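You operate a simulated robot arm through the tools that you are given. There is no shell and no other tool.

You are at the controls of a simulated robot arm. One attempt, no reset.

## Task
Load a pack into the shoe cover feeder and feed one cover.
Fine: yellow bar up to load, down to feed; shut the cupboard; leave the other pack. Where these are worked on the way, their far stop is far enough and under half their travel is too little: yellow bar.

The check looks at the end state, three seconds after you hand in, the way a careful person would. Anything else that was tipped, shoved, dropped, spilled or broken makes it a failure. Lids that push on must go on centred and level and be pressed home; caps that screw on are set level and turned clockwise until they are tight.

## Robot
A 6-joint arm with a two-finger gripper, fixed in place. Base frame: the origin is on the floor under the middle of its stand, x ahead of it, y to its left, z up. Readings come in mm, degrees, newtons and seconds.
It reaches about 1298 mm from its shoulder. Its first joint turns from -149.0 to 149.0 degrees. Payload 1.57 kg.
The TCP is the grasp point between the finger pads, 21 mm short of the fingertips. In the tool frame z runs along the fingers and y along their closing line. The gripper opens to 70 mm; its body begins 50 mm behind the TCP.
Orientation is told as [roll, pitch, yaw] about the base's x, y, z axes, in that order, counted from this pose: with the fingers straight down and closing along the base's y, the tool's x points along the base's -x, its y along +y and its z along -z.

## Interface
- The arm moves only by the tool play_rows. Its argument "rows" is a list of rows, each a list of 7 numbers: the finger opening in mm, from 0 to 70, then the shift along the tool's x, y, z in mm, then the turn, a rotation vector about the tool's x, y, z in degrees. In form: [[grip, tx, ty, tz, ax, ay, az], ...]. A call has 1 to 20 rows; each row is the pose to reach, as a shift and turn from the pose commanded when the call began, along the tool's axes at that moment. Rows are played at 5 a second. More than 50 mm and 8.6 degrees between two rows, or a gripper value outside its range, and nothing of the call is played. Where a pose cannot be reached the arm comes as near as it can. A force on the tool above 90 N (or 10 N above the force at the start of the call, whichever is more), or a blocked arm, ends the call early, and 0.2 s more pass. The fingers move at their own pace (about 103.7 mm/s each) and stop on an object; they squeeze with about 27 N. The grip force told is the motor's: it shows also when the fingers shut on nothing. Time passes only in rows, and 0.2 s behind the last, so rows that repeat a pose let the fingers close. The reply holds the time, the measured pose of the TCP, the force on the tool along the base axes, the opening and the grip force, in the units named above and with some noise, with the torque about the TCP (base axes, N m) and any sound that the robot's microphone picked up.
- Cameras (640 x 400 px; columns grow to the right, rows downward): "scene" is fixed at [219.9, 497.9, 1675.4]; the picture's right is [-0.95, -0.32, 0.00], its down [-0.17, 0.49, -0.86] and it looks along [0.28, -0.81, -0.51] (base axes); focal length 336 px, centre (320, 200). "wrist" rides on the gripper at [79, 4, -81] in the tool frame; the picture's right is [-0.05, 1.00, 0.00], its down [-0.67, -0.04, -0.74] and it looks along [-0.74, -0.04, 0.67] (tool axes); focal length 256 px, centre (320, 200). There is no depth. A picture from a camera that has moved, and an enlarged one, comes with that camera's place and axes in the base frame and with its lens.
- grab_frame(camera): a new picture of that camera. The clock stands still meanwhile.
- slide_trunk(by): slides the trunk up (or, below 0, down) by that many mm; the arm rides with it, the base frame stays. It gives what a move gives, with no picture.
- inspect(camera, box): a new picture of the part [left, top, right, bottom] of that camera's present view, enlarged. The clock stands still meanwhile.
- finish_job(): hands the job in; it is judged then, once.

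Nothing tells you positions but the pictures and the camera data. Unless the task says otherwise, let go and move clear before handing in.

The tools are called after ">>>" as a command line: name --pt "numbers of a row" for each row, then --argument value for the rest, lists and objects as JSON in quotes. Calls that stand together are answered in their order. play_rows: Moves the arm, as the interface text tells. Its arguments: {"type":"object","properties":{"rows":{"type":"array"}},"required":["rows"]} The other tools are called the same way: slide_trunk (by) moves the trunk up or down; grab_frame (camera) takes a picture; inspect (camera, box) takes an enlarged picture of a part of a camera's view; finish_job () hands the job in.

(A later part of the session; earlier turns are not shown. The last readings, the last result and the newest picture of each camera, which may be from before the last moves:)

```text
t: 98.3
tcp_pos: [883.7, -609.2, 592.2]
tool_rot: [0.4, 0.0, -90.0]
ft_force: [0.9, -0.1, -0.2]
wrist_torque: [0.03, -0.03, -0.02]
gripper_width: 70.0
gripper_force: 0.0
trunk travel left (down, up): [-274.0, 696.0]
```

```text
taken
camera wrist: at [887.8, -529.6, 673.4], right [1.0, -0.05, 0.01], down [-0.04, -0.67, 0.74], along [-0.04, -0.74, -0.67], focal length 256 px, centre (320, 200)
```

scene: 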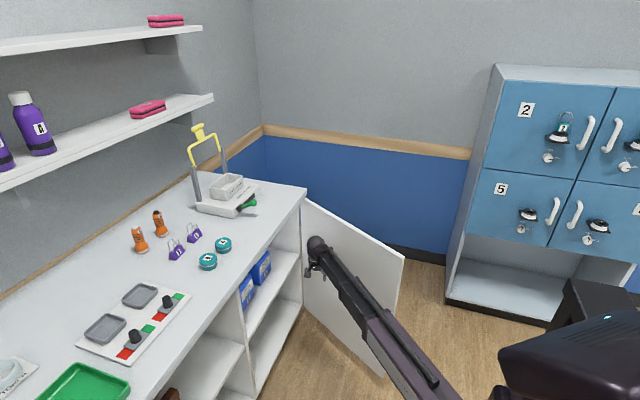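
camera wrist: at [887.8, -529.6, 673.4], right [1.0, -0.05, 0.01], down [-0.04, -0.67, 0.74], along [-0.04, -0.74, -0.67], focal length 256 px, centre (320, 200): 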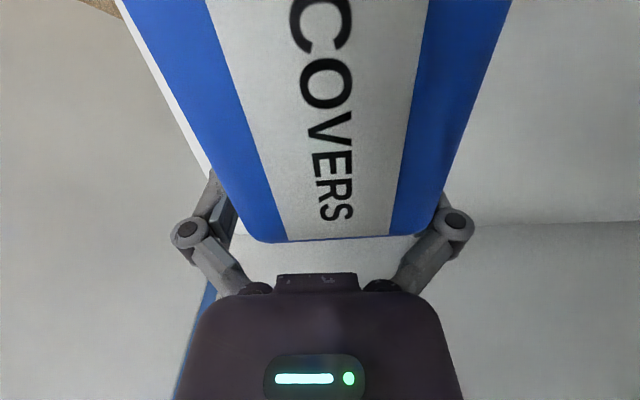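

Straddling with no contact. The pack's centre is about 4 mm further in +x, so I'll adjust while sliding to the pack's middle.

>>> play_rows --pt "70 17 2 0 0 0 -1" --pt "70 34 4 0 0 0 -2" --pt "70 51 4 0 0 0 -2"

>>> grab_frame --camera "wrist"

>>> inspect --camera "scene" --box '[220, 230, 320, 310]'

```text
t: 99.1
tcp_pos: [887.9, -557.9, 592.2]
tool_rot: [0.3, 0.1, -88.1]
ft_force: [0.0, -0.2, 0.8]
wrist_torque: [-0.04, 0.0, 0.03]
gripper_width: 69.9
gripper_force: 0.1
trunk travel left (down, up): [-274.0, 696.0]
```

```text
taken
camera wrist: at [889.7, -478.0, 673.4], right [1.0, -0.02, 0.01], down [-0.02, -0.67, 0.74], along [-0.01, -0.74, -0.67], focal length 256 px, centre (320, 200)
```

wrist: 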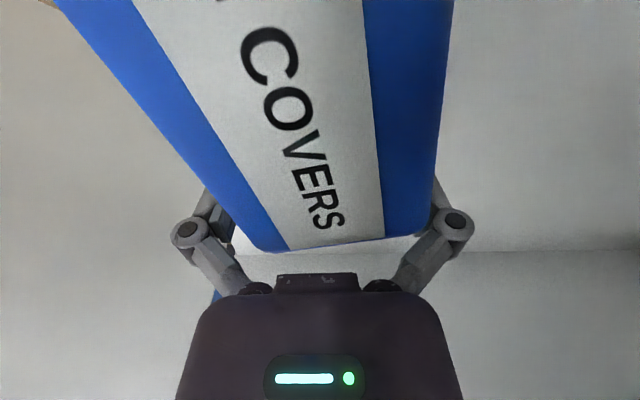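

```text
5.00 times, centred on (270, 270) of scene
camera zoom: at [219.9, 497.9, 1675.4], right [-0.95, -0.32, 0.0], down [-0.17, 0.49, -0.86], along [0.28, -0.81, -0.51], focal length 1682 px, centre (570, -150)
```

zoom: 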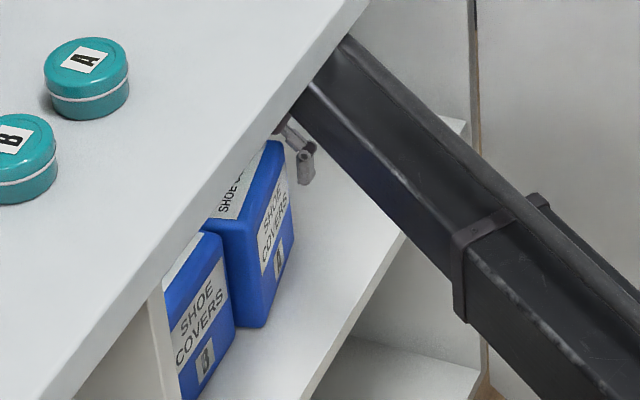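

Pack A was actually pushed along: the rear finger must have caught its back corner. A has shifted about 65 mm and yawed about 10°, so I'll stop and check whether B was touched.

>>> inspect --camera "scene" --box '[200, 220, 320, 350]'

>>> inspect --camera "wrist" --box '[160, 140, 480, 300]'

```text
3.08 times, centred on (260, 285) of scene
camera zoom: at [219.9, 497.9, 1675.4], right [-0.95, -0.32, 0.0], down [-0.17, 0.49, -0.86], along [0.28, -0.81, -0.51], focal length 1035 px, centre (505, -62)
```

zoom: 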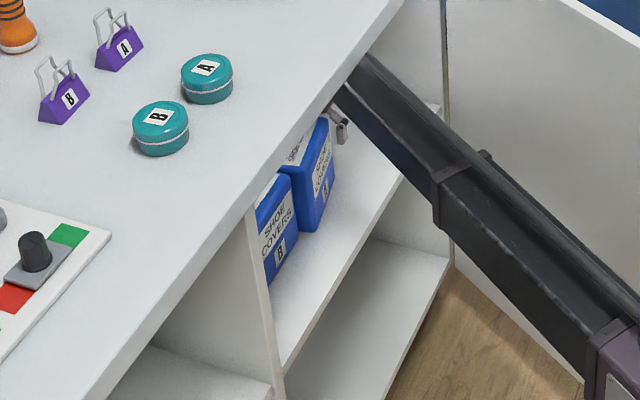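

```text
2.00 times, centred on (320, 220) of wrist
camera zoom: at [889.7, -478.0, 673.4], right [1.0, -0.02, 0.01], down [-0.02, -0.67, 0.74], along [-0.01, -0.74, -0.67], focal length 512 px, centre (320, 160)
```

zoom: 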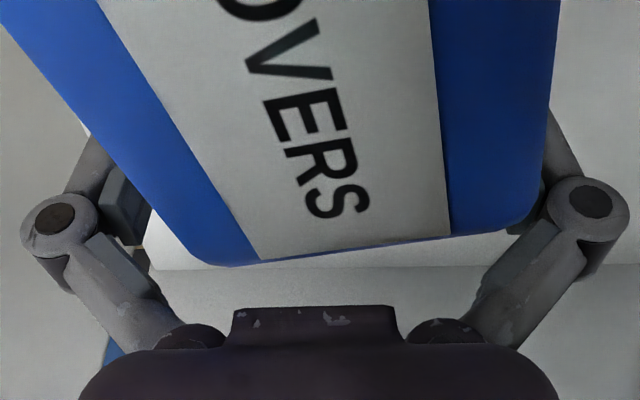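

B was nudged roughly 15–20 mm toward +y; I'll correct that once A is out. The pack is thicker than I assumed (about 56 mm). Backing off now, then aligning with A's yaw.

>>> play_rows --pt "70 -15 0 0 0 0 0" --pt "70 -30 0 0 0 0 0" --pt "70 -50 0 0 0 0 0" --pt "70 -50 12 0 0 0 -8"

>>> grab_frame --camera "wrist"

```text
t: 100.1
tcp_pos: [901.8, -608.7, 591.8]
tool_rot: [0.3, 0.1, -80.0]
ft_force: [-0.3, 0.9, 0.4]
wrist_torque: [0.0, 0.0, 0.03]
gripper_width: 70.1
gripper_force: 0.1
trunk travel left (down, up): [-274.0, 696.0]
```

```text
taken
camera wrist: at [891.9, -527.7, 673.4], right [0.99, 0.12, 0.01], down [0.08, -0.66, 0.74], along [0.1, -0.74, -0.67], focal length 256 px, centre (320, 200)
```

wrist: 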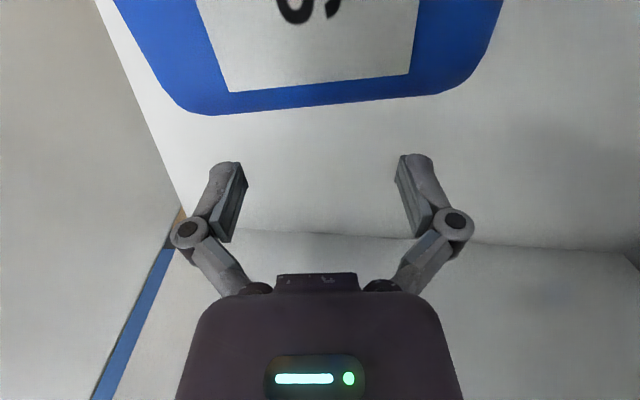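

I'm aligned within about 2 mm and 2.5°. Fine-tuning, then sliding along the pack's own axis in small steps.

>>> play_rows --pt "70 0 4.8 0 0 0 -2.5" --pt "70 15 4.4 0 0 0 -2.5" --pt "70 32 3.6 0 0 0 -2.5"

>>> grab_frame --camera "wrist"

```text
t: 100.9
tcp_pos: [897.7, -576.5, 592.1]
tool_rot: [0.3, 0.1, -77.5]
ft_force: [0.3, 0.3, -1.1]
wrist_torque: [0.0, -0.02, -0.01]
gripper_width: 70.2
gripper_force: 0.1
trunk travel left (down, up): [-274.0, 696.0]
```

```text
taken
camera wrist: at [885.8, -497.2, 673.3], right [0.99, 0.16, 0.01], down [0.11, -0.66, 0.75], along [0.13, -0.73, -0.67], focal length 256 px, centre (320, 200)
```

wrist: 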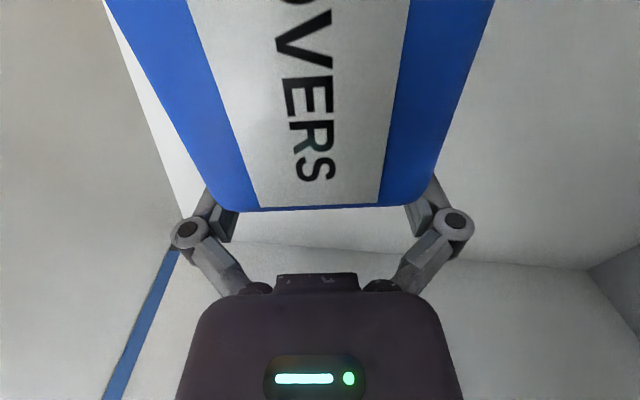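

Aligned within about 2 mm. Continuing along the pack in small steps.

>>> play_rows --pt "70 10 1.8 0 0 0 -0.5" --pt "70 20 1.6 0 0 0 -1" --pt "70 32 1.4 0 0 0 -1"

>>> grab_frame --camera "wrist"

>>> inspect --camera "scene" --box '[200, 220, 320, 350]'

```text
t: 101.7
tcp_pos: [892.3, -544.3, 592.3]
tool_rot: [0.3, 0.0, -76.4]
ft_force: [0.1, -0.2, 0.5]
wrist_torque: [-0.01, 0.0, 0.01]
gripper_width: 70.0
gripper_force: 0.1
trunk travel left (down, up): [-274.0, 696.0]
```

```text
taken
camera wrist: at [878.7, -465.7, 673.3], right [0.98, 0.18, 0.01], down [0.12, -0.66, 0.75], along [0.14, -0.73, -0.67], focal length 256 px, centre (320, 200)
```

wrist: 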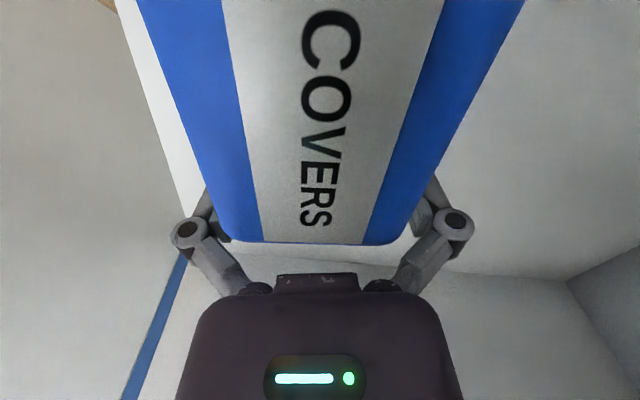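

```text
3.08 times, centred on (260, 285) of scene
camera zoom: at [219.9, 497.9, 1675.4], right [-0.95, -0.32, 0.0], down [-0.17, 0.49, -0.86], along [0.28, -0.81, -0.51], focal length 1035 px, centre (505, -62)
```

zoom: 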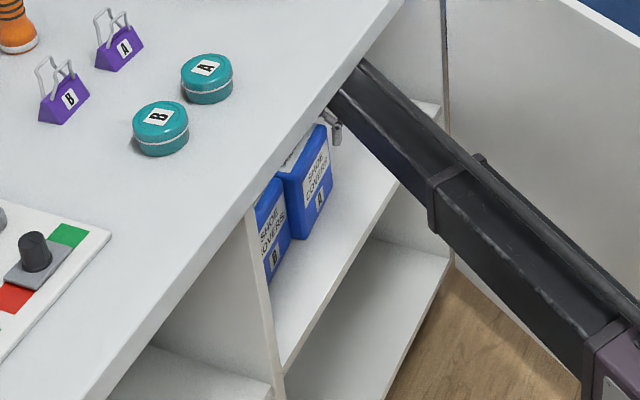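

The knuckle links hit the pack's top corners because the grasp was too deep, so A moved a little again. I need a shallower grasp with the hand tilted to keep the wrist low. Backing out first.

>>> play_rows --pt "70 -20 0 0 0 0 0" --pt "70 -45 0 0 0 0 0" --pt "70 -70 0 0 0 0 0" --pt "70 -70 0 0 0 0 6.6"

>>> play_rows --pt "70 7 -2 -1.8 0 8 0" --pt "70 14 -4.5 -7.3 0 16 0" --pt "70 21 -7 -16.3 0 24 0" --pt "70 27 -9.5 -28.6 0 32 0" --pt "70 30 -10.5 -34 0 35 0"

>>> grab_frame --camera "wrist"

>>> inspect --camera "scene" --box '[200, 220, 320, 350]'

```text
t: 102.7
tcp_pos: [911.2, -612.8, 592.7]
tool_rot: [0.3, 0.1, -83.1]
ft_force: [-0.8, -0.1, 0.7]
wrist_torque: [0.01, -0.02, -0.01]
gripper_width: 70.1
gripper_force: 0.0
trunk travel left (down, up): [-274.0, 696.0]
```

```text
t: 103.9
tcp_pos: [896.7, -584.5, 625.5]
tool_rot: [0.3, 35.2, -82.8]
ft_force: [-0.7, -0.5, 0.0]
wrist_torque: [0.03, -0.02, 0.01]
gripper_width: 70.0
gripper_force: 0.0
trunk travel left (down, up): [-274.0, 696.0]
```

```text
taken
camera wrist: at [898.0, -565.2, 738.2], right [1.0, 0.08, -0.02], down [0.08, -0.97, 0.22], along [-0.01, -0.23, -0.97], focal length 256 px, centre (320, 200)
```

wrist: 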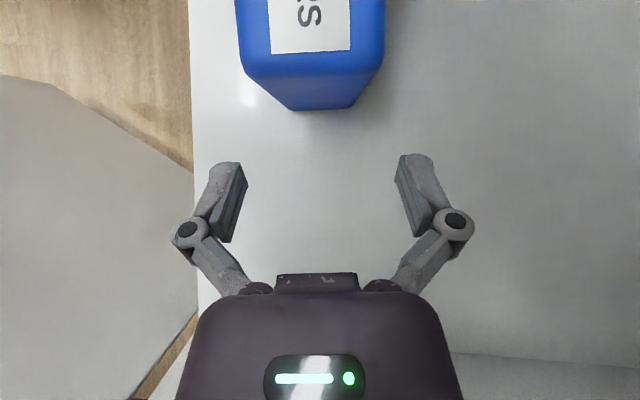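

```text
3.08 times, centred on (260, 285) of scene
camera zoom: at [219.9, 497.9, 1675.4], right [-0.95, -0.32, 0.0], down [-0.17, 0.49, -0.86], along [0.28, -0.81, -0.51], focal length 1035 px, centre (505, -62)
```

zoom: 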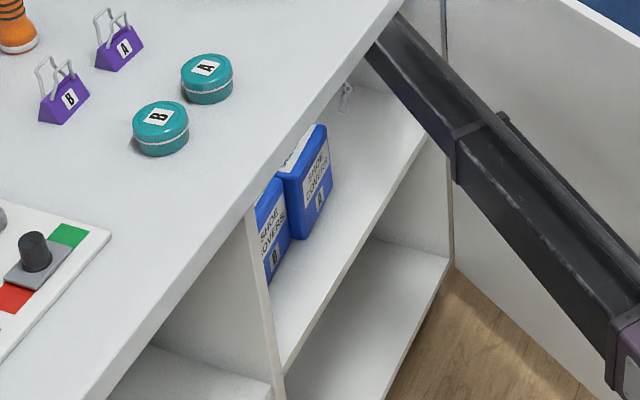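

The tilted view shows the hand is centred (within 0.5 mm) and aligned with A, whose end is about 47 mm ahead. I'll lower slightly, then slide in 35 mm and check.

>>> slide_trunk --by -14

>>> play_rows --pt "70 12 0 8.4 0 0 0" --pt "70 24 0 16.8 0 0 0" --pt "70 36 0 25.2 0 0 0"

>>> grab_frame --camera "wrist"

```text
t: 104.5
tcp_pos: [896.2, -584.2, 612.5]
tool_rot: [0.4, 35.1, -82.8]
ft_force: [-0.6, 1.5, 0.0]
wrist_torque: [-0.02, -0.03, -0.02]
gripper_width: 70.0
gripper_force: 0.0
trunk travel left (down, up): [-260.0, 710.0]
```

```text
t: 105.3
tcp_pos: [889.3, -540.7, 612.7]
tool_rot: [0.5, 35.1, -82.8]
ft_force: [0.7, 0.1, -0.5]
wrist_torque: [0.0, -0.02, 0.01]
gripper_width: 70.2
gripper_force: 0.0
trunk travel left (down, up): [-260.0, 710.0]
```

```text
taken
camera wrist: at [891.8, -521.1, 723.9], right [1.0, 0.08, -0.02], down [0.08, -0.97, 0.23], along [-0.01, -0.23, -0.97], focal length 256 px, centre (320, 200)
```

wrist: 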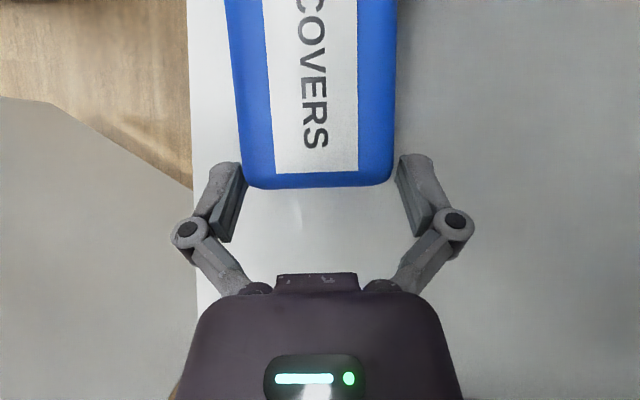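

Clear on both sides and the pack hasn't moved. Continuing 26 mm further in.

>>> play_rows --pt "70 7 0 5 0 0 0" --pt "70 14 0 9.8 0 0 0" --pt "70 21 0 14.7 0 0 0"

>>> grab_frame --camera "wrist"

```text
t: 106.1
tcp_pos: [888.8, -515.2, 612.5]
tool_rot: [0.4, 35.1, -82.9]
ft_force: [0.2, -0.2, -0.6]
wrist_torque: [0.05, 0.0, 0.02]
gripper_width: 69.8
gripper_force: 0.0
trunk travel left (down, up): [-260.0, 710.0]
```

```text
taken
camera wrist: at [889.8, -495.9, 723.9], right [1.0, 0.08, -0.02], down [0.08, -0.97, 0.23], along [-0.01, -0.23, -0.97], focal length 256 px, centre (320, 200)
```

wrist: 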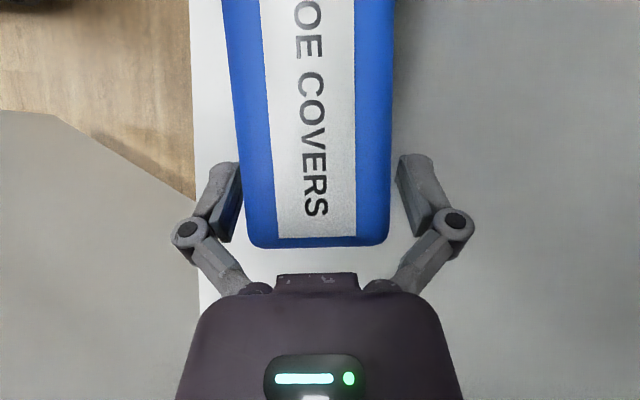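

Pack unmoved and well straddled. Closing the fingers.

>>> play_rows --pt "60 0 0 0 0 0 0" --pt "45 0 0 0 0 0 0" --pt "30 0 0 0 0 0 0" --pt "30 0 0 0 0 0 0"

>>> grab_frame --camera "wrist"

```text
t: 107.1
tcp_pos: [888.3, -514.6, 611.8]
tool_rot: [0.5, 35.0, -82.9]
ft_force: [-1.4, -1.9, 2.2]
wrist_torque: [0.04, 0.01, 0.03]
gripper_width: 59.7
gripper_force: 26.8
trunk travel left (down, up): [-260.0, 710.0]
```

```text
taken
camera wrist: at [889.6, -496.0, 724.2], right [1.0, 0.08, -0.02], down [0.08, -0.97, 0.23], along [-0.01, -0.23, -0.97], focal length 256 px, centre (320, 200)
```

wrist: 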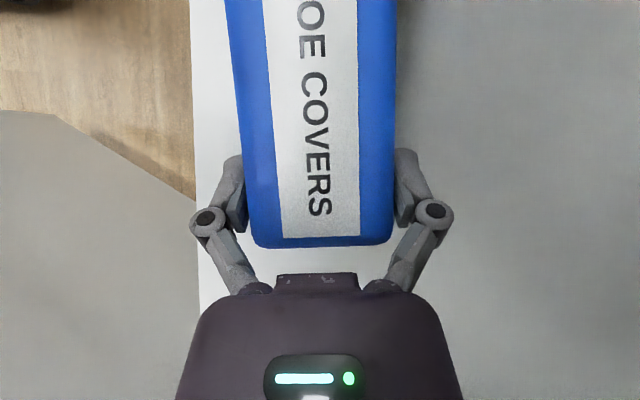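

Gripped firmly (pack is about 60 mm thick). I'll ease A away from B first, then lift it a few millimetres.

>>> play_rows --pt "30 -4.1 0 -2.9 0 0 0" --pt "30 -8.2 0 -5.7 0 0 0"

>>> slide_trunk --by 10

>>> grab_frame --camera "wrist"

>>> inspect --camera "scene" --box '[200, 220, 320, 350]'

```text
t: 107.7
tcp_pos: [888.9, -525.3, 612.6]
tool_rot: [0.4, 34.9, -82.8]
ft_force: [-0.5, 1.6, 1.1]
wrist_torque: [0.14, -0.13, 0.09]
gripper_width: 59.7
gripper_force: 27.1
trunk travel left (down, up): [-260.0, 710.0]
```

```text
t: 108.3
tcp_pos: [888.9, -525.5, 620.6]
tool_rot: [0.4, 35.0, -82.9]
ft_force: [-0.1, -0.2, -3.5]
wrist_torque: [-0.1, -0.03, 0.01]
gripper_width: 59.4
gripper_force: 26.7
trunk travel left (down, up): [-270.0, 700.0]
```

```text
taken
camera wrist: at [891.1, -505.8, 733.6], right [1.0, 0.08, -0.03], down [0.08, -0.97, 0.23], along [-0.01, -0.23, -0.97], focal length 256 px, centre (320, 200)
```

wrist: 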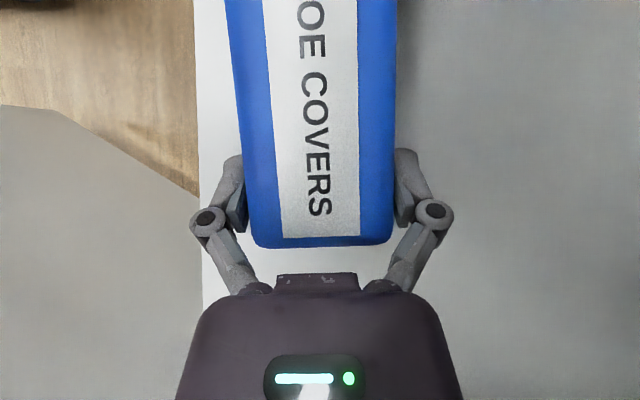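

```text
3.08 times, centred on (260, 285) of scene
camera zoom: at [219.9, 497.9, 1675.4], right [-0.95, -0.32, 0.0], down [-0.17, 0.49, -0.86], along [0.28, -0.81, -0.51], focal length 1035 px, centre (505, -62)
```

zoom: 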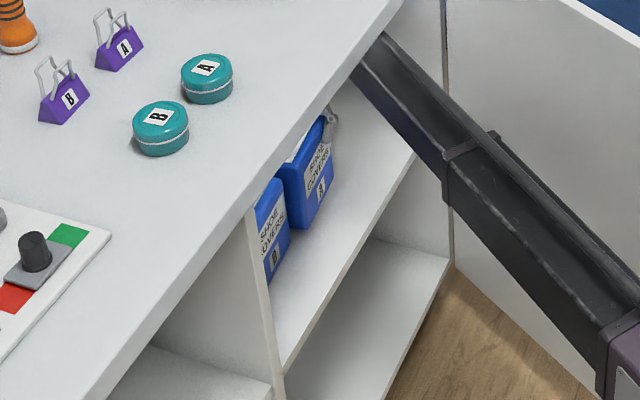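

A is lifted (about 3.5 N) and hasn't rotated in the grip. Now withdrawing it out of the cupboard along a path clear of B and the door.

>>> play_rows --pt "30 -6.1 -1 -4.3 0 0 0" --pt "30 -12.2 -1.9 -8.6 0 0 0" --pt "30 -4 -30 -2.8 0 0 0" --pt "30 4.5 -59 3.1 0 0 0" --pt "30 13.1 -87.7 9.2 0 0 0"

>>> grab_frame --camera "scene"

>>> grab_frame --camera "wrist"

```text
t: 109.5
tcp_pos: [800.1, -518.4, 622.0]
tool_rot: [0.4, 35.0, -82.9]
ft_force: [-0.2, 0.0, -3.0]
wrist_torque: [-0.11, -0.01, -0.01]
gripper_width: 59.4
gripper_force: 26.5
trunk travel left (down, up): [-270.0, 700.0]
```

```text
taken
```

scene: 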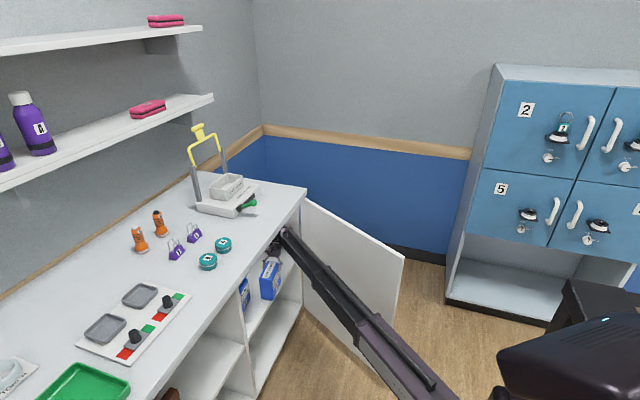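

```text
taken
camera wrist: at [802.0, -500.0, 733.7], right [1.0, 0.08, -0.03], down [0.08, -0.97, 0.23], along [-0.01, -0.23, -0.97], focal length 256 px, centre (320, 200)
```

wrist: 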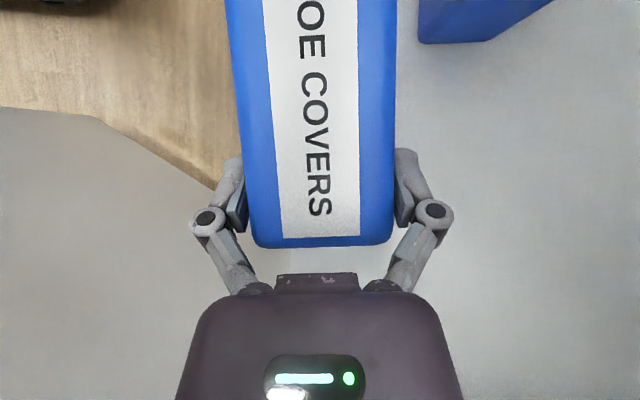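

B's near end now sits at y≈−416 (it was about −448), so I'll push it back before closing up. Continuing to withdraw A.

>>> play_rows --pt "30 17 -31 11.9 0 0 0" --pt "30 34 -62 23.8 0 0 0" --pt "30 50.8 -93 35.6 0 0 0" --pt "30 62 -125 43.5 0 0 0" --pt "30 74 -157 51.8 0 0 0" --pt "30 85.3 -188.5 59.8 0 0 0"

>>> grab_frame --camera "scene"

>>> grab_frame --camera "wrist"

```text
t: 110.9
tcp_pos: [603.7, -434.7, 620.7]
tool_rot: [1.0, 34.3, -83.0]
ft_force: [0.6, 0.6, -3.3]
wrist_torque: [-0.09, -0.02, 0.0]
gripper_width: 59.9
gripper_force: 27.4
out of reach, approached as far as the arm can: row 6
trunk travel left (down, up): [-270.0, 700.0]
```

```text
taken
```

scene: 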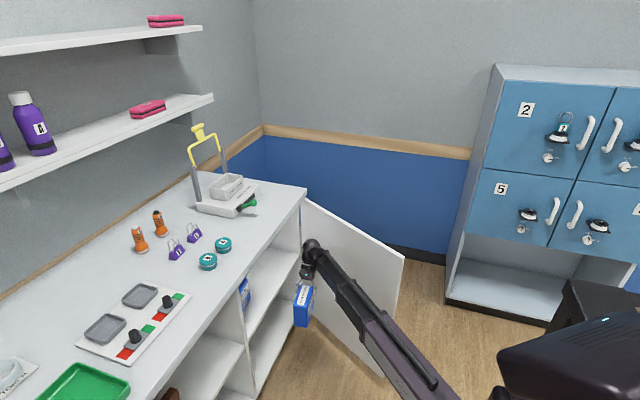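

```text
taken
camera wrist: at [604.6, -413.4, 732.2], right [1.0, 0.07, -0.02], down [0.07, -0.97, 0.24], along [0.0, -0.24, -0.97], focal length 256 px, centre (320, 200)
```

wrist: 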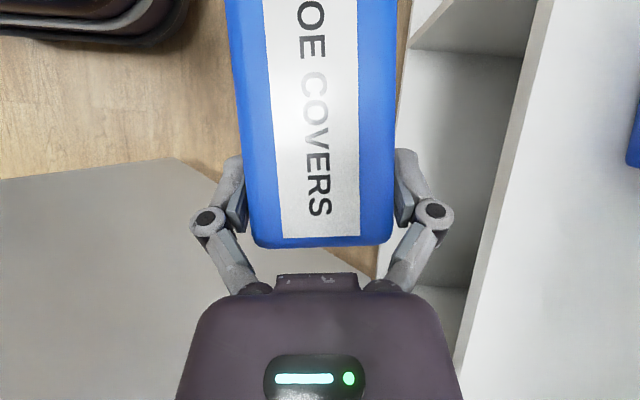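

Pack A is outside. I'll raise it well above the counter, then square its yaw for the hopper.

>>> slide_trunk --by 400

>>> slide_trunk --by 140

>>> play_rows --pt "30 0 40 0 -0.5 0 0.7" --pt "30 0 80 0 -1.5 0.2 2.1" --pt "30 0 120 0 -2.8 0.4 4" --pt "30 0 160 0 -4.07 0.6 5.81"

>>> grab_frame --camera "scene"

>>> grab_frame --camera "wrist"

```text
t: 114.7
tcp_pos: [604.6, -434.1, 1019.9]
tool_rot: [1.0, 34.3, -82.8]
ft_force: [0.0, 0.4, -1.6]
wrist_torque: [-0.09, 0.0, -0.01]
gripper_width: 59.9
gripper_force: 27.3
trunk travel left (down, up): [-670.0, 300.0]
```

```text
t: 116.4
tcp_pos: [604.8, -434.4, 1160.9]
tool_rot: [1.0, 34.3, -82.9]
ft_force: [0.9, 0.7, -3.0]
wrist_torque: [-0.09, 0.02, -0.02]
gripper_width: 59.7
gripper_force: 26.4
trunk travel left (down, up): [-810.0, 160.0]
```

```text
t: 117.4
tcp_pos: [765.3, -415.6, 1161.9]
tool_rot: [0.9, 35.0, -90.0]
ft_force: [0.6, 0.7, -2.7]
wrist_torque: [-0.09, 0.02, 0.01]
gripper_width: 59.6
gripper_force: 26.8
trunk travel left (down, up): [-810.0, 160.0]
```

```text
taken
```

scene: 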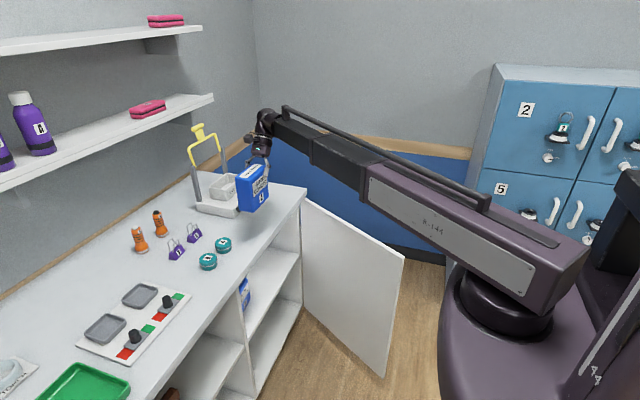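

```text
taken
camera wrist: at [768.5, -396.9, 1273.3], right [1.0, -0.05, -0.02], down [-0.05, -0.97, 0.23], along [-0.03, -0.23, -0.97], focal length 256 px, centre (320, 200)
```

wrist: 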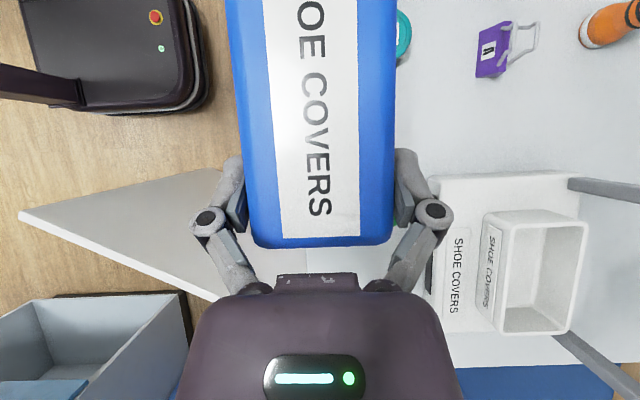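

The top-down view shows the pack and the hopper together. Zooming in on the hopper to refine its position.

>>> inspect --camera "wrist" --box '[430, 160, 640, 390]'

```text
1.74 times, centred on (535, 275) of wrist
camera zoom: at [768.5, -396.9, 1273.3], right [1.0, -0.05, -0.02], down [-0.05, -0.97, 0.23], along [-0.03, -0.23, -0.97], focal length 445 px, centre (-54, 70)
```

zoom: 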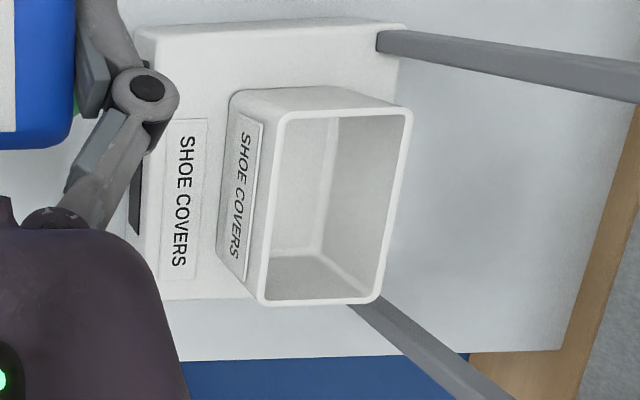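

Now carrying the pack over the hopper (centre about (1007, −566)), with the TCP offset so the pack's centre lines up.

>>> play_rows --pt "30 -21.5 30 -15.1 0 0 0" --pt "30 -43 65 -30.2 0 0 0" --pt "30 -64.5 100 -45.3 0 0 0" --pt "30 -86 135 -60.3 0 0 0" --pt "30 -108 170 -75.4 0 0 0" --pt "30 -129 205 -90.5 0 0 0" --pt "30 -150.7 241 -105.6 0 0 0"

>>> grab_frame --camera "wrist"

>>> inspect --camera "scene" --box '[160, 100, 320, 230]'

```text
t: 119.0
tcp_pos: [944.7, -559.5, 1160.7]
tool_rot: [1.1, 35.0, -89.9]
ft_force: [-0.8, -0.5, -3.8]
wrist_torque: [-0.04, 0.01, 0.0]
gripper_width: 59.6
gripper_force: 26.9
out of reach, approached as far as the arm can: row 6, 7
trunk travel left (down, up): [-810.0, 160.0]
```

```text
taken
camera wrist: at [947.5, -540.9, 1273.0], right [1.0, -0.05, -0.01], down [-0.05, -0.97, 0.23], along [-0.03, -0.23, -0.97], focal length 256 px, centre (320, 200)
```

wrist: 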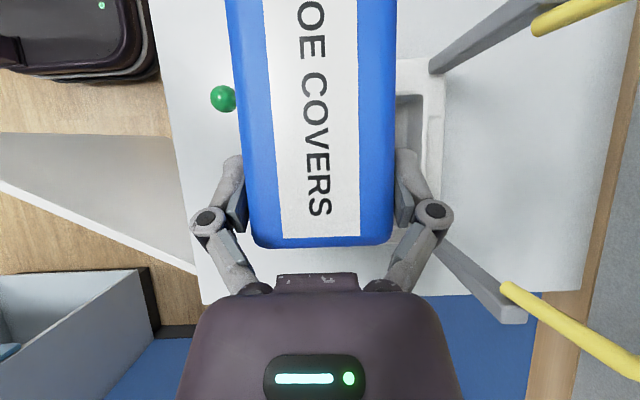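

```text
3.08 times, centred on (240, 165) of scene
camera zoom: at [219.9, 497.9, 1675.4], right [-0.95, -0.32, 0.0], down [-0.17, 0.49, -0.86], along [0.28, -0.81, -0.51], focal length 1035 px, centre (566, 308)
```

zoom: 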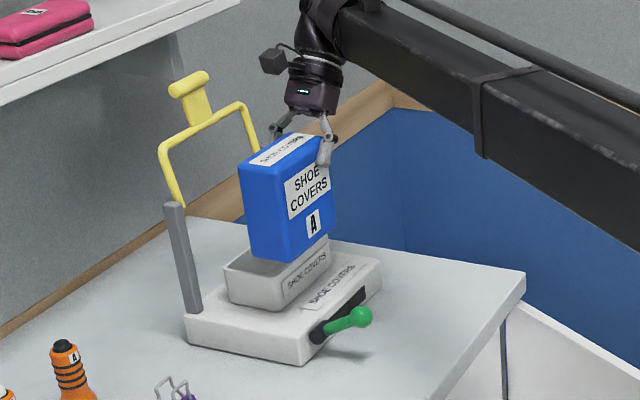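

The arm's wrist radius tops out near 1156 mm, so this side-tilted grip can't reach the hopper. I'll set the pack down on a clear patch of counter (centre about (825, −620)) and regrasp it vertically.

>>> play_rows --pt "30 0 -40 0 0 0 0" --pt "30 0 -80 0 0 0 0" --pt "30 0 -120 0 0 0 0" --pt "30 -26 -120 -18.1 0 0 0" --pt "30 -52 -120 -36.1 0 0 0" --pt "30 -77.4 -120 -54.2 0 0 0"

>>> slide_trunk --by -120

>>> grab_frame --camera "wrist"

>>> inspect --camera "scene" --box '[180, 130, 340, 260]'

```text
t: 120.4
tcp_pos: [823.3, -655.2, 1161.1]
tool_rot: [1.0, 35.0, -89.9]
ft_force: [-0.7, -0.4, -2.9]
wrist_torque: [-0.13, 0.0, 0.0]
gripper_width: 60.0
gripper_force: 27.3
trunk travel left (down, up): [-810.0, 160.0]
```

```text
t: 121.9
tcp_pos: [823.5, -653.1, 1041.9]
tool_rot: [1.1, 35.0, -89.9]
ft_force: [0.0, -0.2, -3.0]
wrist_torque: [-0.1, 0.02, 0.02]
gripper_width: 59.6
gripper_force: 26.6
trunk travel left (down, up): [-690.0, 280.0]
```

```text
taken
camera wrist: at [826.2, -634.2, 1153.7], right [1.0, -0.05, -0.02], down [-0.05, -0.97, 0.23], along [-0.03, -0.23, -0.97], focal length 256 px, centre (320, 200)
```

wrist: 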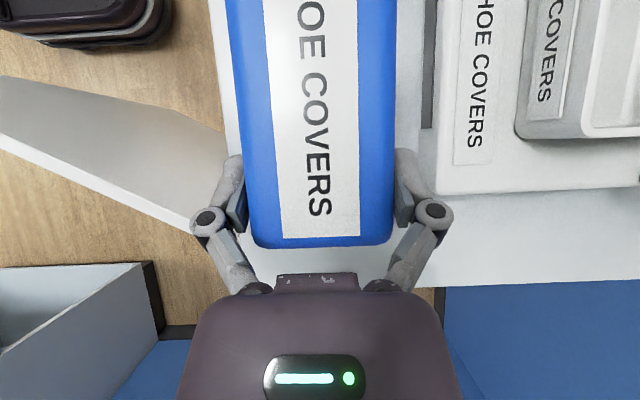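

```text
3.08 times, centred on (260, 195) of scene
camera zoom: at [219.9, 497.9, 1675.4], right [-0.95, -0.32, 0.0], down [-0.17, 0.49, -0.86], along [0.28, -0.81, -0.51], focal length 1035 px, centre (505, 215)
```

zoom: 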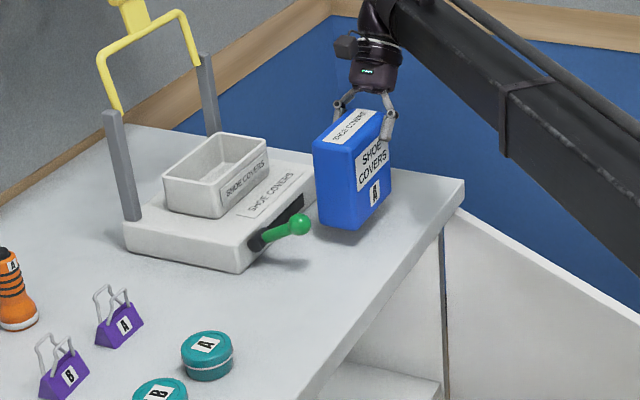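

The pack is hanging about 30 mm above a clear spot. Lowering carefully.

>>> slide_trunk --by -22

>>> slide_trunk --by -3

>>> slide_trunk --by -3

```text
t: 122.6
tcp_pos: [822.8, -653.4, 1019.4]
tool_rot: [1.0, 35.1, -90.0]
ft_force: [-0.5, -0.3, -2.3]
wrist_torque: [-0.12, -0.01, -0.04]
gripper_width: 60.0
gripper_force: 27.1
trunk travel left (down, up): [-668.0, 302.0]
```

```text
t: 123.1
tcp_pos: [823.2, -653.1, 1016.0]
tool_rot: [1.0, 35.0, -89.9]
ft_force: [0.3, -0.1, -2.5]
wrist_torque: [-0.1, 0.01, -0.01]
gripper_width: 59.7
gripper_force: 27.0
trunk travel left (down, up): [-665.0, 305.0]
```

```text
t: 123.6
tcp_pos: [823.7, -653.5, 1013.4]
tool_rot: [1.1, 34.9, -90.0]
ft_force: [0.4, 0.7, -2.9]
wrist_torque: [-0.07, 0.0, 0.01]
gripper_width: 59.6
gripper_force: 27.3
trunk travel left (down, up): [-662.0, 308.0]
```

Still hanging freely. Continuing in 2–3 mm steps until contact.

>>> slide_trunk --by -3

>>> slide_trunk --by -2

>>> slide_trunk --by -2

>>> inspect --camera "scene" --box '[220, 150, 320, 230]'

```text
t: 124.1
tcp_pos: [822.5, -652.5, 1012.0]
tool_rot: [1.2, 34.9, -89.8]
ft_force: [5.0, -4.5, 14.7]
wrist_torque: [0.38, -0.01, -0.15]
gripper_width: 60.0
gripper_force: 27.4
trunk travel left (down, up): [-659.0, 311.0]
```

```text
t: 124.6
tcp_pos: [822.1, -652.9, 1011.7]
tool_rot: [1.3, 35.1, -89.8]
ft_force: [4.6, -0.7, 16.8]
wrist_torque: [0.18, -0.01, -0.16]
gripper_width: 59.7
gripper_force: 27.3
trunk travel left (down, up): [-657.0, 313.0]
```

```text
t: 125.2
tcp_pos: [822.9, -651.1, 1010.3]
tool_rot: [1.2, 34.9, -89.8]
ft_force: [6.6, -1.7, 23.7]
wrist_torque: [-0.05, -0.22, 0.0]
gripper_width: 59.7
gripper_force: 26.7
trunk travel left (down, up): [-655.0, 315.0]
```

```text
5.00 times, centred on (270, 190) of scene
camera zoom: at [219.9, 497.9, 1675.4], right [-0.95, -0.32, 0.0], down [-0.17, 0.49, -0.86], along [0.28, -0.81, -0.51], focal length 1682 px, centre (570, 250)
```

zoom: 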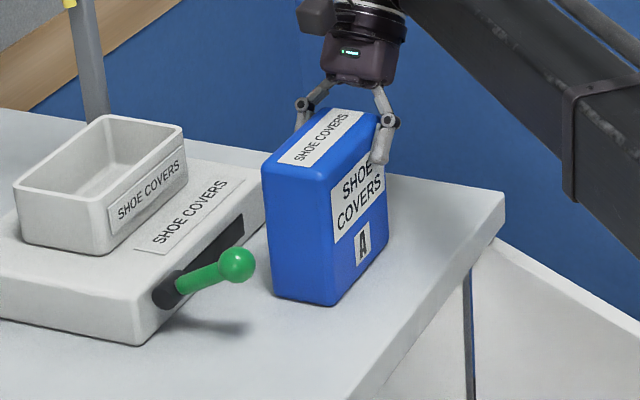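

The pack is resting on the counter. I'll relieve the pressure and release it.

>>> slide_trunk --by 3

>>> play_rows --pt "62 0 0 0 0 0 0" --pt "70 0 0 0 0 0 0" --pt "70 0 0 0 0 0 0"

>>> grab_frame --camera "wrist"

>>> inspect --camera "scene" --box '[220, 150, 320, 230]'

```text
t: 125.7
tcp_pos: [822.8, -653.6, 1009.9]
tool_rot: [1.0, 34.9, -89.9]
ft_force: [0.2, 0.0, -3.5]
wrist_torque: [-0.13, -0.02, -0.01]
gripper_width: 59.6
gripper_force: 27.2
trunk travel left (down, up): [-658.0, 312.0]
```

```text
t: 126.5
tcp_pos: [823.4, -653.1, 1009.7]
tool_rot: [1.1, 35.0, -89.9]
ft_force: [0.2, 0.1, -0.3]
wrist_torque: [0.01, -0.03, 0.02]
gripper_width: 70.1
gripper_force: 0.1
trunk travel left (down, up): [-658.0, 312.0]
```

```text
taken
camera wrist: at [826.0, -634.1, 1121.8], right [1.0, -0.05, -0.01], down [-0.05, -0.97, 0.23], along [-0.03, -0.23, -0.97], focal length 256 px, centre (320, 200)
```

wrist: 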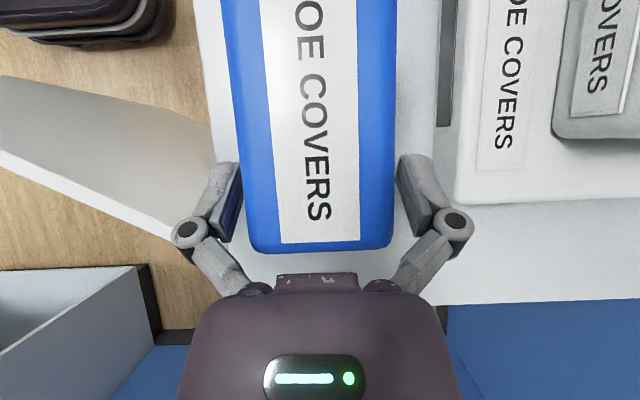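

```text
5.00 times, centred on (270, 190) of scene
camera zoom: at [219.9, 497.9, 1675.4], right [-0.95, -0.32, 0.0], down [-0.17, 0.49, -0.86], along [0.28, -0.81, -0.51], focal length 1682 px, centre (570, 250)
```

zoom: 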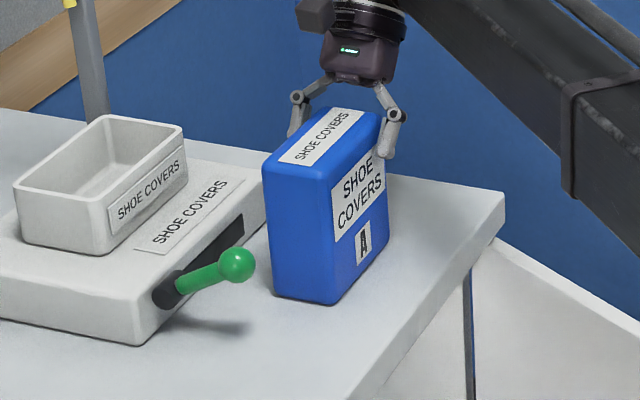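

The pack stands upright on the counter. I'll raise clear of it, then straighten the hand to vertical above it.

>>> slide_trunk --by 150

>>> play_rows --pt "70 1.3 0 17.4 0 -8 0" --pt "70 4.3 0 32.1 0 -16 0" --pt "70 9.5 0 43.9 0 -24 0" --pt "70 16.7 0 52.9 0 -32 0" --pt "70 19.8 0 55.4 0 -35 0"

>>> grab_frame --camera "wrist"

>>> inspect --camera "scene" --box '[180, 100, 340, 230]'

```text
t: 128.2
tcp_pos: [821.8, -653.1, 1161.0]
tool_rot: [0.9, 35.1, -90.0]
ft_force: [0.1, 0.3, 0.3]
wrist_torque: [-0.02, 0.01, 0.0]
gripper_width: 70.0
gripper_force: 0.1
trunk travel left (down, up): [-808.0, 162.0]
```

```text
t: 129.4
tcp_pos: [823.6, -605.4, 1126.3]
tool_rot: [0.8, 0.0, -90.7]
ft_force: [-0.7, -0.3, -0.6]
wrist_torque: [-0.03, -0.03, 0.02]
gripper_width: 70.0
gripper_force: 0.0
trunk travel left (down, up): [-808.0, 162.0]
```

```text
taken
camera wrist: at [827.8, -525.7, 1207.3], right [1.0, -0.06, 0.02], down [-0.05, -0.66, 0.75], along [-0.04, -0.75, -0.67], focal length 256 px, centre (320, 200)
```

wrist: 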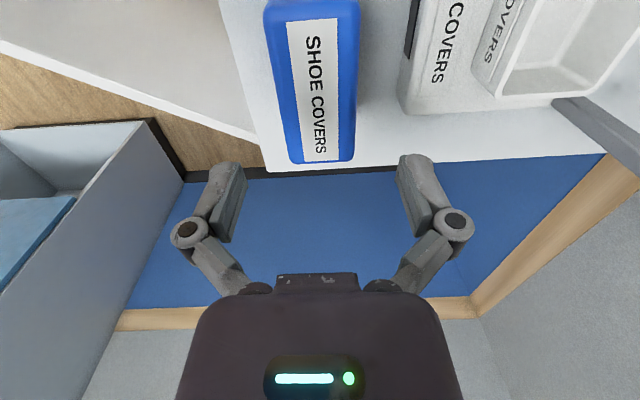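

```text
3.08 times, centred on (260, 165) of scene
camera zoom: at [219.9, 497.9, 1675.4], right [-0.95, -0.32, 0.0], down [-0.17, 0.49, -0.86], along [0.28, -0.81, -0.51], focal length 1035 px, centre (505, 308)
```

zoom: 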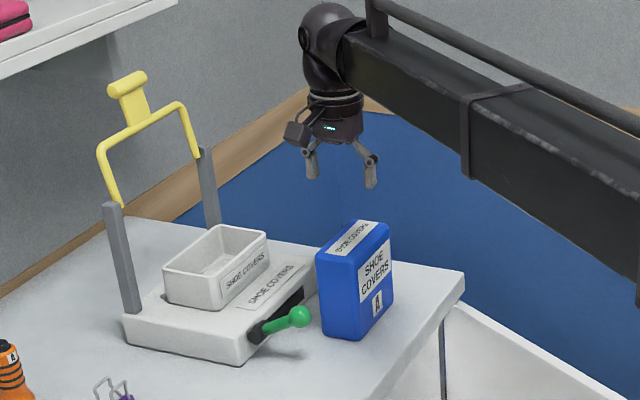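

The pack is at x≈823 with its yaw squared. I'll correct the small tilt and yaw errors, then descend to just above the pack and check alignment.

>>> play_rows --pt "70 3 0 0 0.8 0 -0.7" --pt "70 5 0 0 0.8 0 -0.7"

>>> slide_trunk --by -60

>>> grab_frame --camera "wrist"

```text
t: 130.0
tcp_pos: [823.1, -600.1, 1125.9]
tool_rot: [0.1, 0.0, -89.7]
ft_force: [0.4, -0.2, 0.2]
wrist_torque: [0.03, -0.01, 0.01]
gripper_width: 70.1
gripper_force: 0.1
trunk travel left (down, up): [-808.0, 162.0]
```

```text
t: 131.0
tcp_pos: [824.7, -600.8, 1065.9]
tool_rot: [0.1, 0.0, -89.8]
ft_force: [0.4, 0.7, 0.6]
wrist_torque: [-0.03, 0.02, 0.01]
gripper_width: 70.1
gripper_force: 0.0
trunk travel left (down, up): [-748.0, 222.0]
```

```text
taken
camera wrist: at [827.8, -520.2, 1147.4], right [1.0, -0.05, 0.0], down [-0.03, -0.67, 0.75], along [-0.04, -0.74, -0.67], focal length 256 px, centre (320, 200)
```

wrist: 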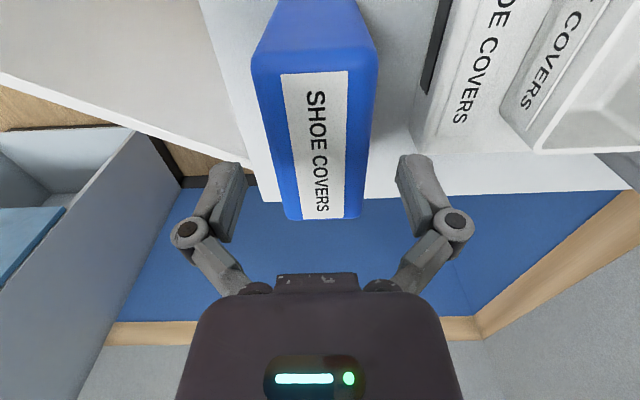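

Pack centre is about (823, −612); I'm within 1 mm in x. Descending over it with the fingers open.

>>> play_rows --pt "70 4 -1 0 0 0 0"

>>> slide_trunk --by -25

>>> grab_frame --camera "wrist"

>>> inspect --camera "scene" --box '[220, 130, 320, 210]'

```text
t: 131.4
tcp_pos: [822.6, -595.3, 1066.3]
tool_rot: [0.1, 0.0, -89.8]
ft_force: [-0.5, 0.3, -0.6]
wrist_torque: [0.0, 0.02, 0.01]
gripper_width: 70.0
gripper_force: 0.0
trunk travel left (down, up): [-748.0, 222.0]
```

```text
t: 132.1
tcp_pos: [823.3, -596.5, 1041.1]
tool_rot: [0.1, 0.0, -89.7]
ft_force: [0.8, -0.9, -0.6]
wrist_torque: [0.0, -0.02, 0.0]
gripper_width: 69.8
gripper_force: 0.0
trunk travel left (down, up): [-723.0, 247.0]
```

```text
taken
camera wrist: at [827.1, -516.2, 1122.4], right [1.0, -0.05, 0.0], down [-0.03, -0.67, 0.75], along [-0.04, -0.74, -0.67], focal length 256 px, centre (320, 200)
```

wrist: 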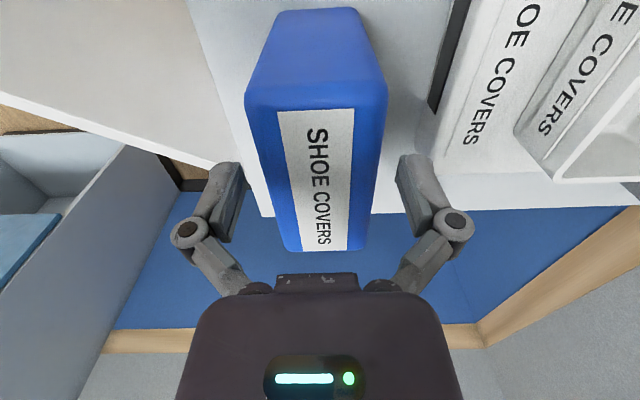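

```text
5.00 times, centred on (270, 170) of scene
camera zoom: at [219.9, 497.9, 1675.4], right [-0.95, -0.32, 0.0], down [-0.17, 0.49, -0.86], along [0.28, -0.81, -0.51], focal length 1682 px, centre (570, 350)
```

zoom: 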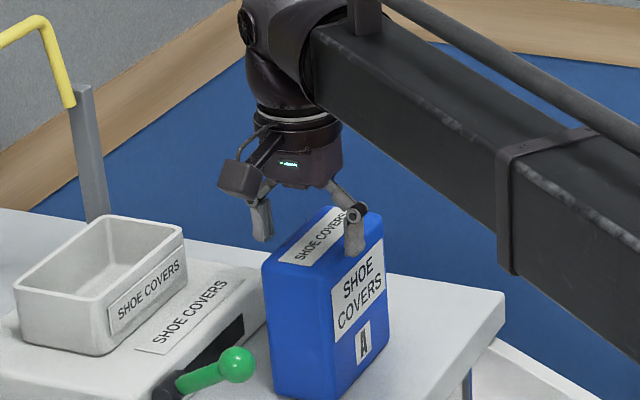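

Fingers are straddling the top cleanly. Lowering the last 25 mm and closing.

>>> slide_trunk --by -25

>>> play_rows --pt "60 0 0 0 0 0 0" --pt "45 0 0 0 0 0 0" --pt "30 0 0 0 0 0 0" --pt "30 0 0 0 0 0 0"

>>> grab_frame --camera "wrist"

>>> inspect --camera "scene" --box '[220, 130, 320, 210]'

```text
t: 132.8
tcp_pos: [823.3, -595.7, 1016.7]
tool_rot: [0.1, 0.0, -89.8]
ft_force: [0.3, -0.4, 0.1]
wrist_torque: [0.0, 0.02, 0.01]
gripper_width: 70.0
gripper_force: 0.1
trunk travel left (down, up): [-698.0, 272.0]
```

```text
t: 133.8
tcp_pos: [821.7, -596.0, 1017.5]
tool_rot: [0.1, 0.1, -89.8]
ft_force: [0.6, -0.5, 1.5]
wrist_torque: [0.11, 0.12, -0.07]
gripper_width: 59.6
gripper_force: 27.4
trunk travel left (down, up): [-698.0, 272.0]
```

```text
taken
camera wrist: at [827.1, -516.3, 1097.5], right [1.0, -0.05, 0.0], down [-0.03, -0.67, 0.75], along [-0.04, -0.74, -0.67], focal length 256 px, centre (320, 200)
```

wrist: 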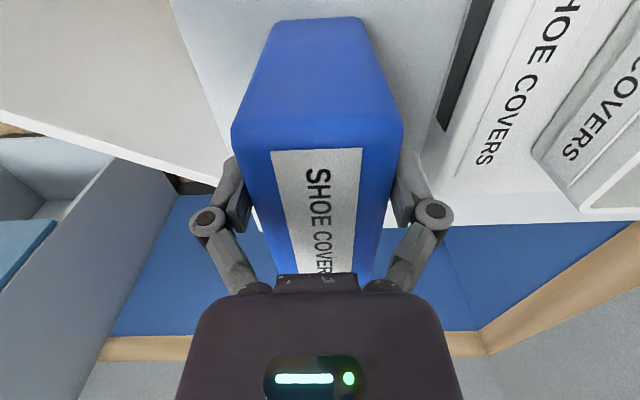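

```text
5.00 times, centred on (270, 170) of scene
camera zoom: at [219.9, 497.9, 1675.4], right [-0.95, -0.32, 0.0], down [-0.17, 0.49, -0.86], along [0.28, -0.81, -0.51], focal length 1682 px, centre (570, 350)
```

zoom: 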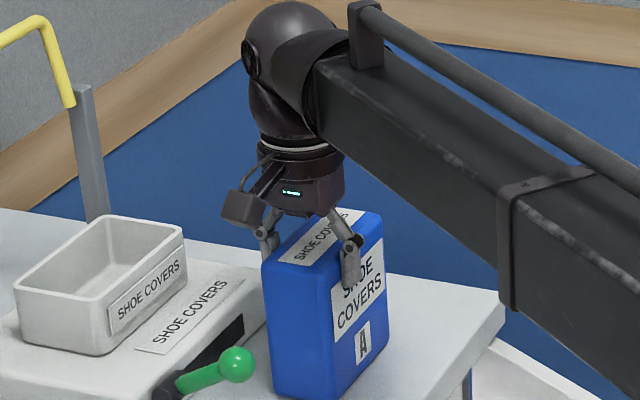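

Solid vertical grip. Lifting straight up above the hopper height.

>>> slide_trunk --by 128

>>> play_rows --pt "30 8 30 0 0 0 0" --pt "30 16 62 0 0 0 0" --pt "30 24 94 0 0 0 0" --pt "30 32 126 0 0 0 0" --pt "30 41 156 0 0 0 0" --pt "30 49 184 0 0 0 0"

>>> grab_frame --camera "wrist"

>>> inspect --camera "scene" --box '[170, 90, 310, 220]'

```text
t: 135.4
tcp_pos: [823.2, -597.3, 1144.0]
tool_rot: [0.0, 0.0, -89.8]
ft_force: [-0.1, -0.4, -4.3]
wrist_torque: [0.06, -0.05, 0.0]
gripper_width: 59.8
gripper_force: 27.4
trunk travel left (down, up): [-826.0, 144.0]
```

```text
t: 136.8
tcp_pos: [1009.3, -547.8, 1143.3]
tool_rot: [0.0, 0.0, -89.8]
ft_force: [-0.1, -0.4, -3.2]
wrist_torque: [0.06, -0.01, -0.03]
gripper_width: 59.8
gripper_force: 26.6
trunk travel left (down, up): [-826.0, 144.0]
```

```text
taken
camera wrist: at [1013.3, -467.9, 1224.5], right [1.0, -0.05, 0.0], down [-0.03, -0.67, 0.75], along [-0.04, -0.74, -0.67], focal length 256 px, centre (320, 200)
```

wrist: 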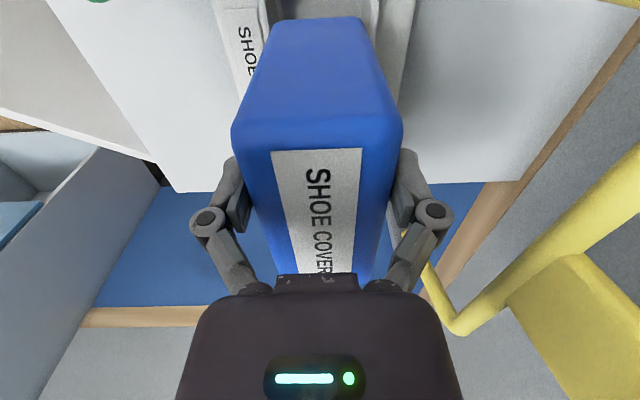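

```text
3.08 times, centred on (240, 155) of scene
camera zoom: at [219.9, 497.9, 1675.4], right [-0.95, -0.32, 0.0], down [-0.17, 0.49, -0.86], along [0.28, -0.81, -0.51], focal length 1035 px, centre (566, 338)
```

zoom: 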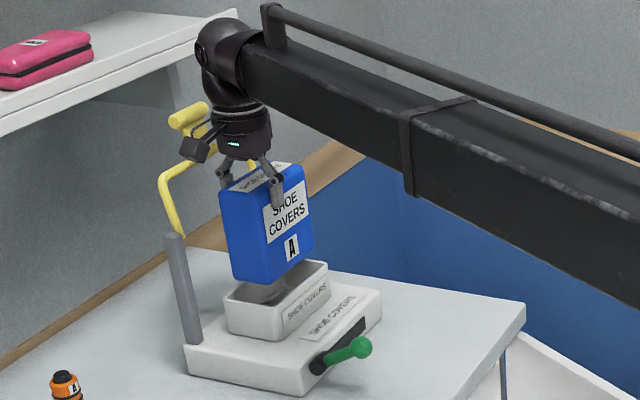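

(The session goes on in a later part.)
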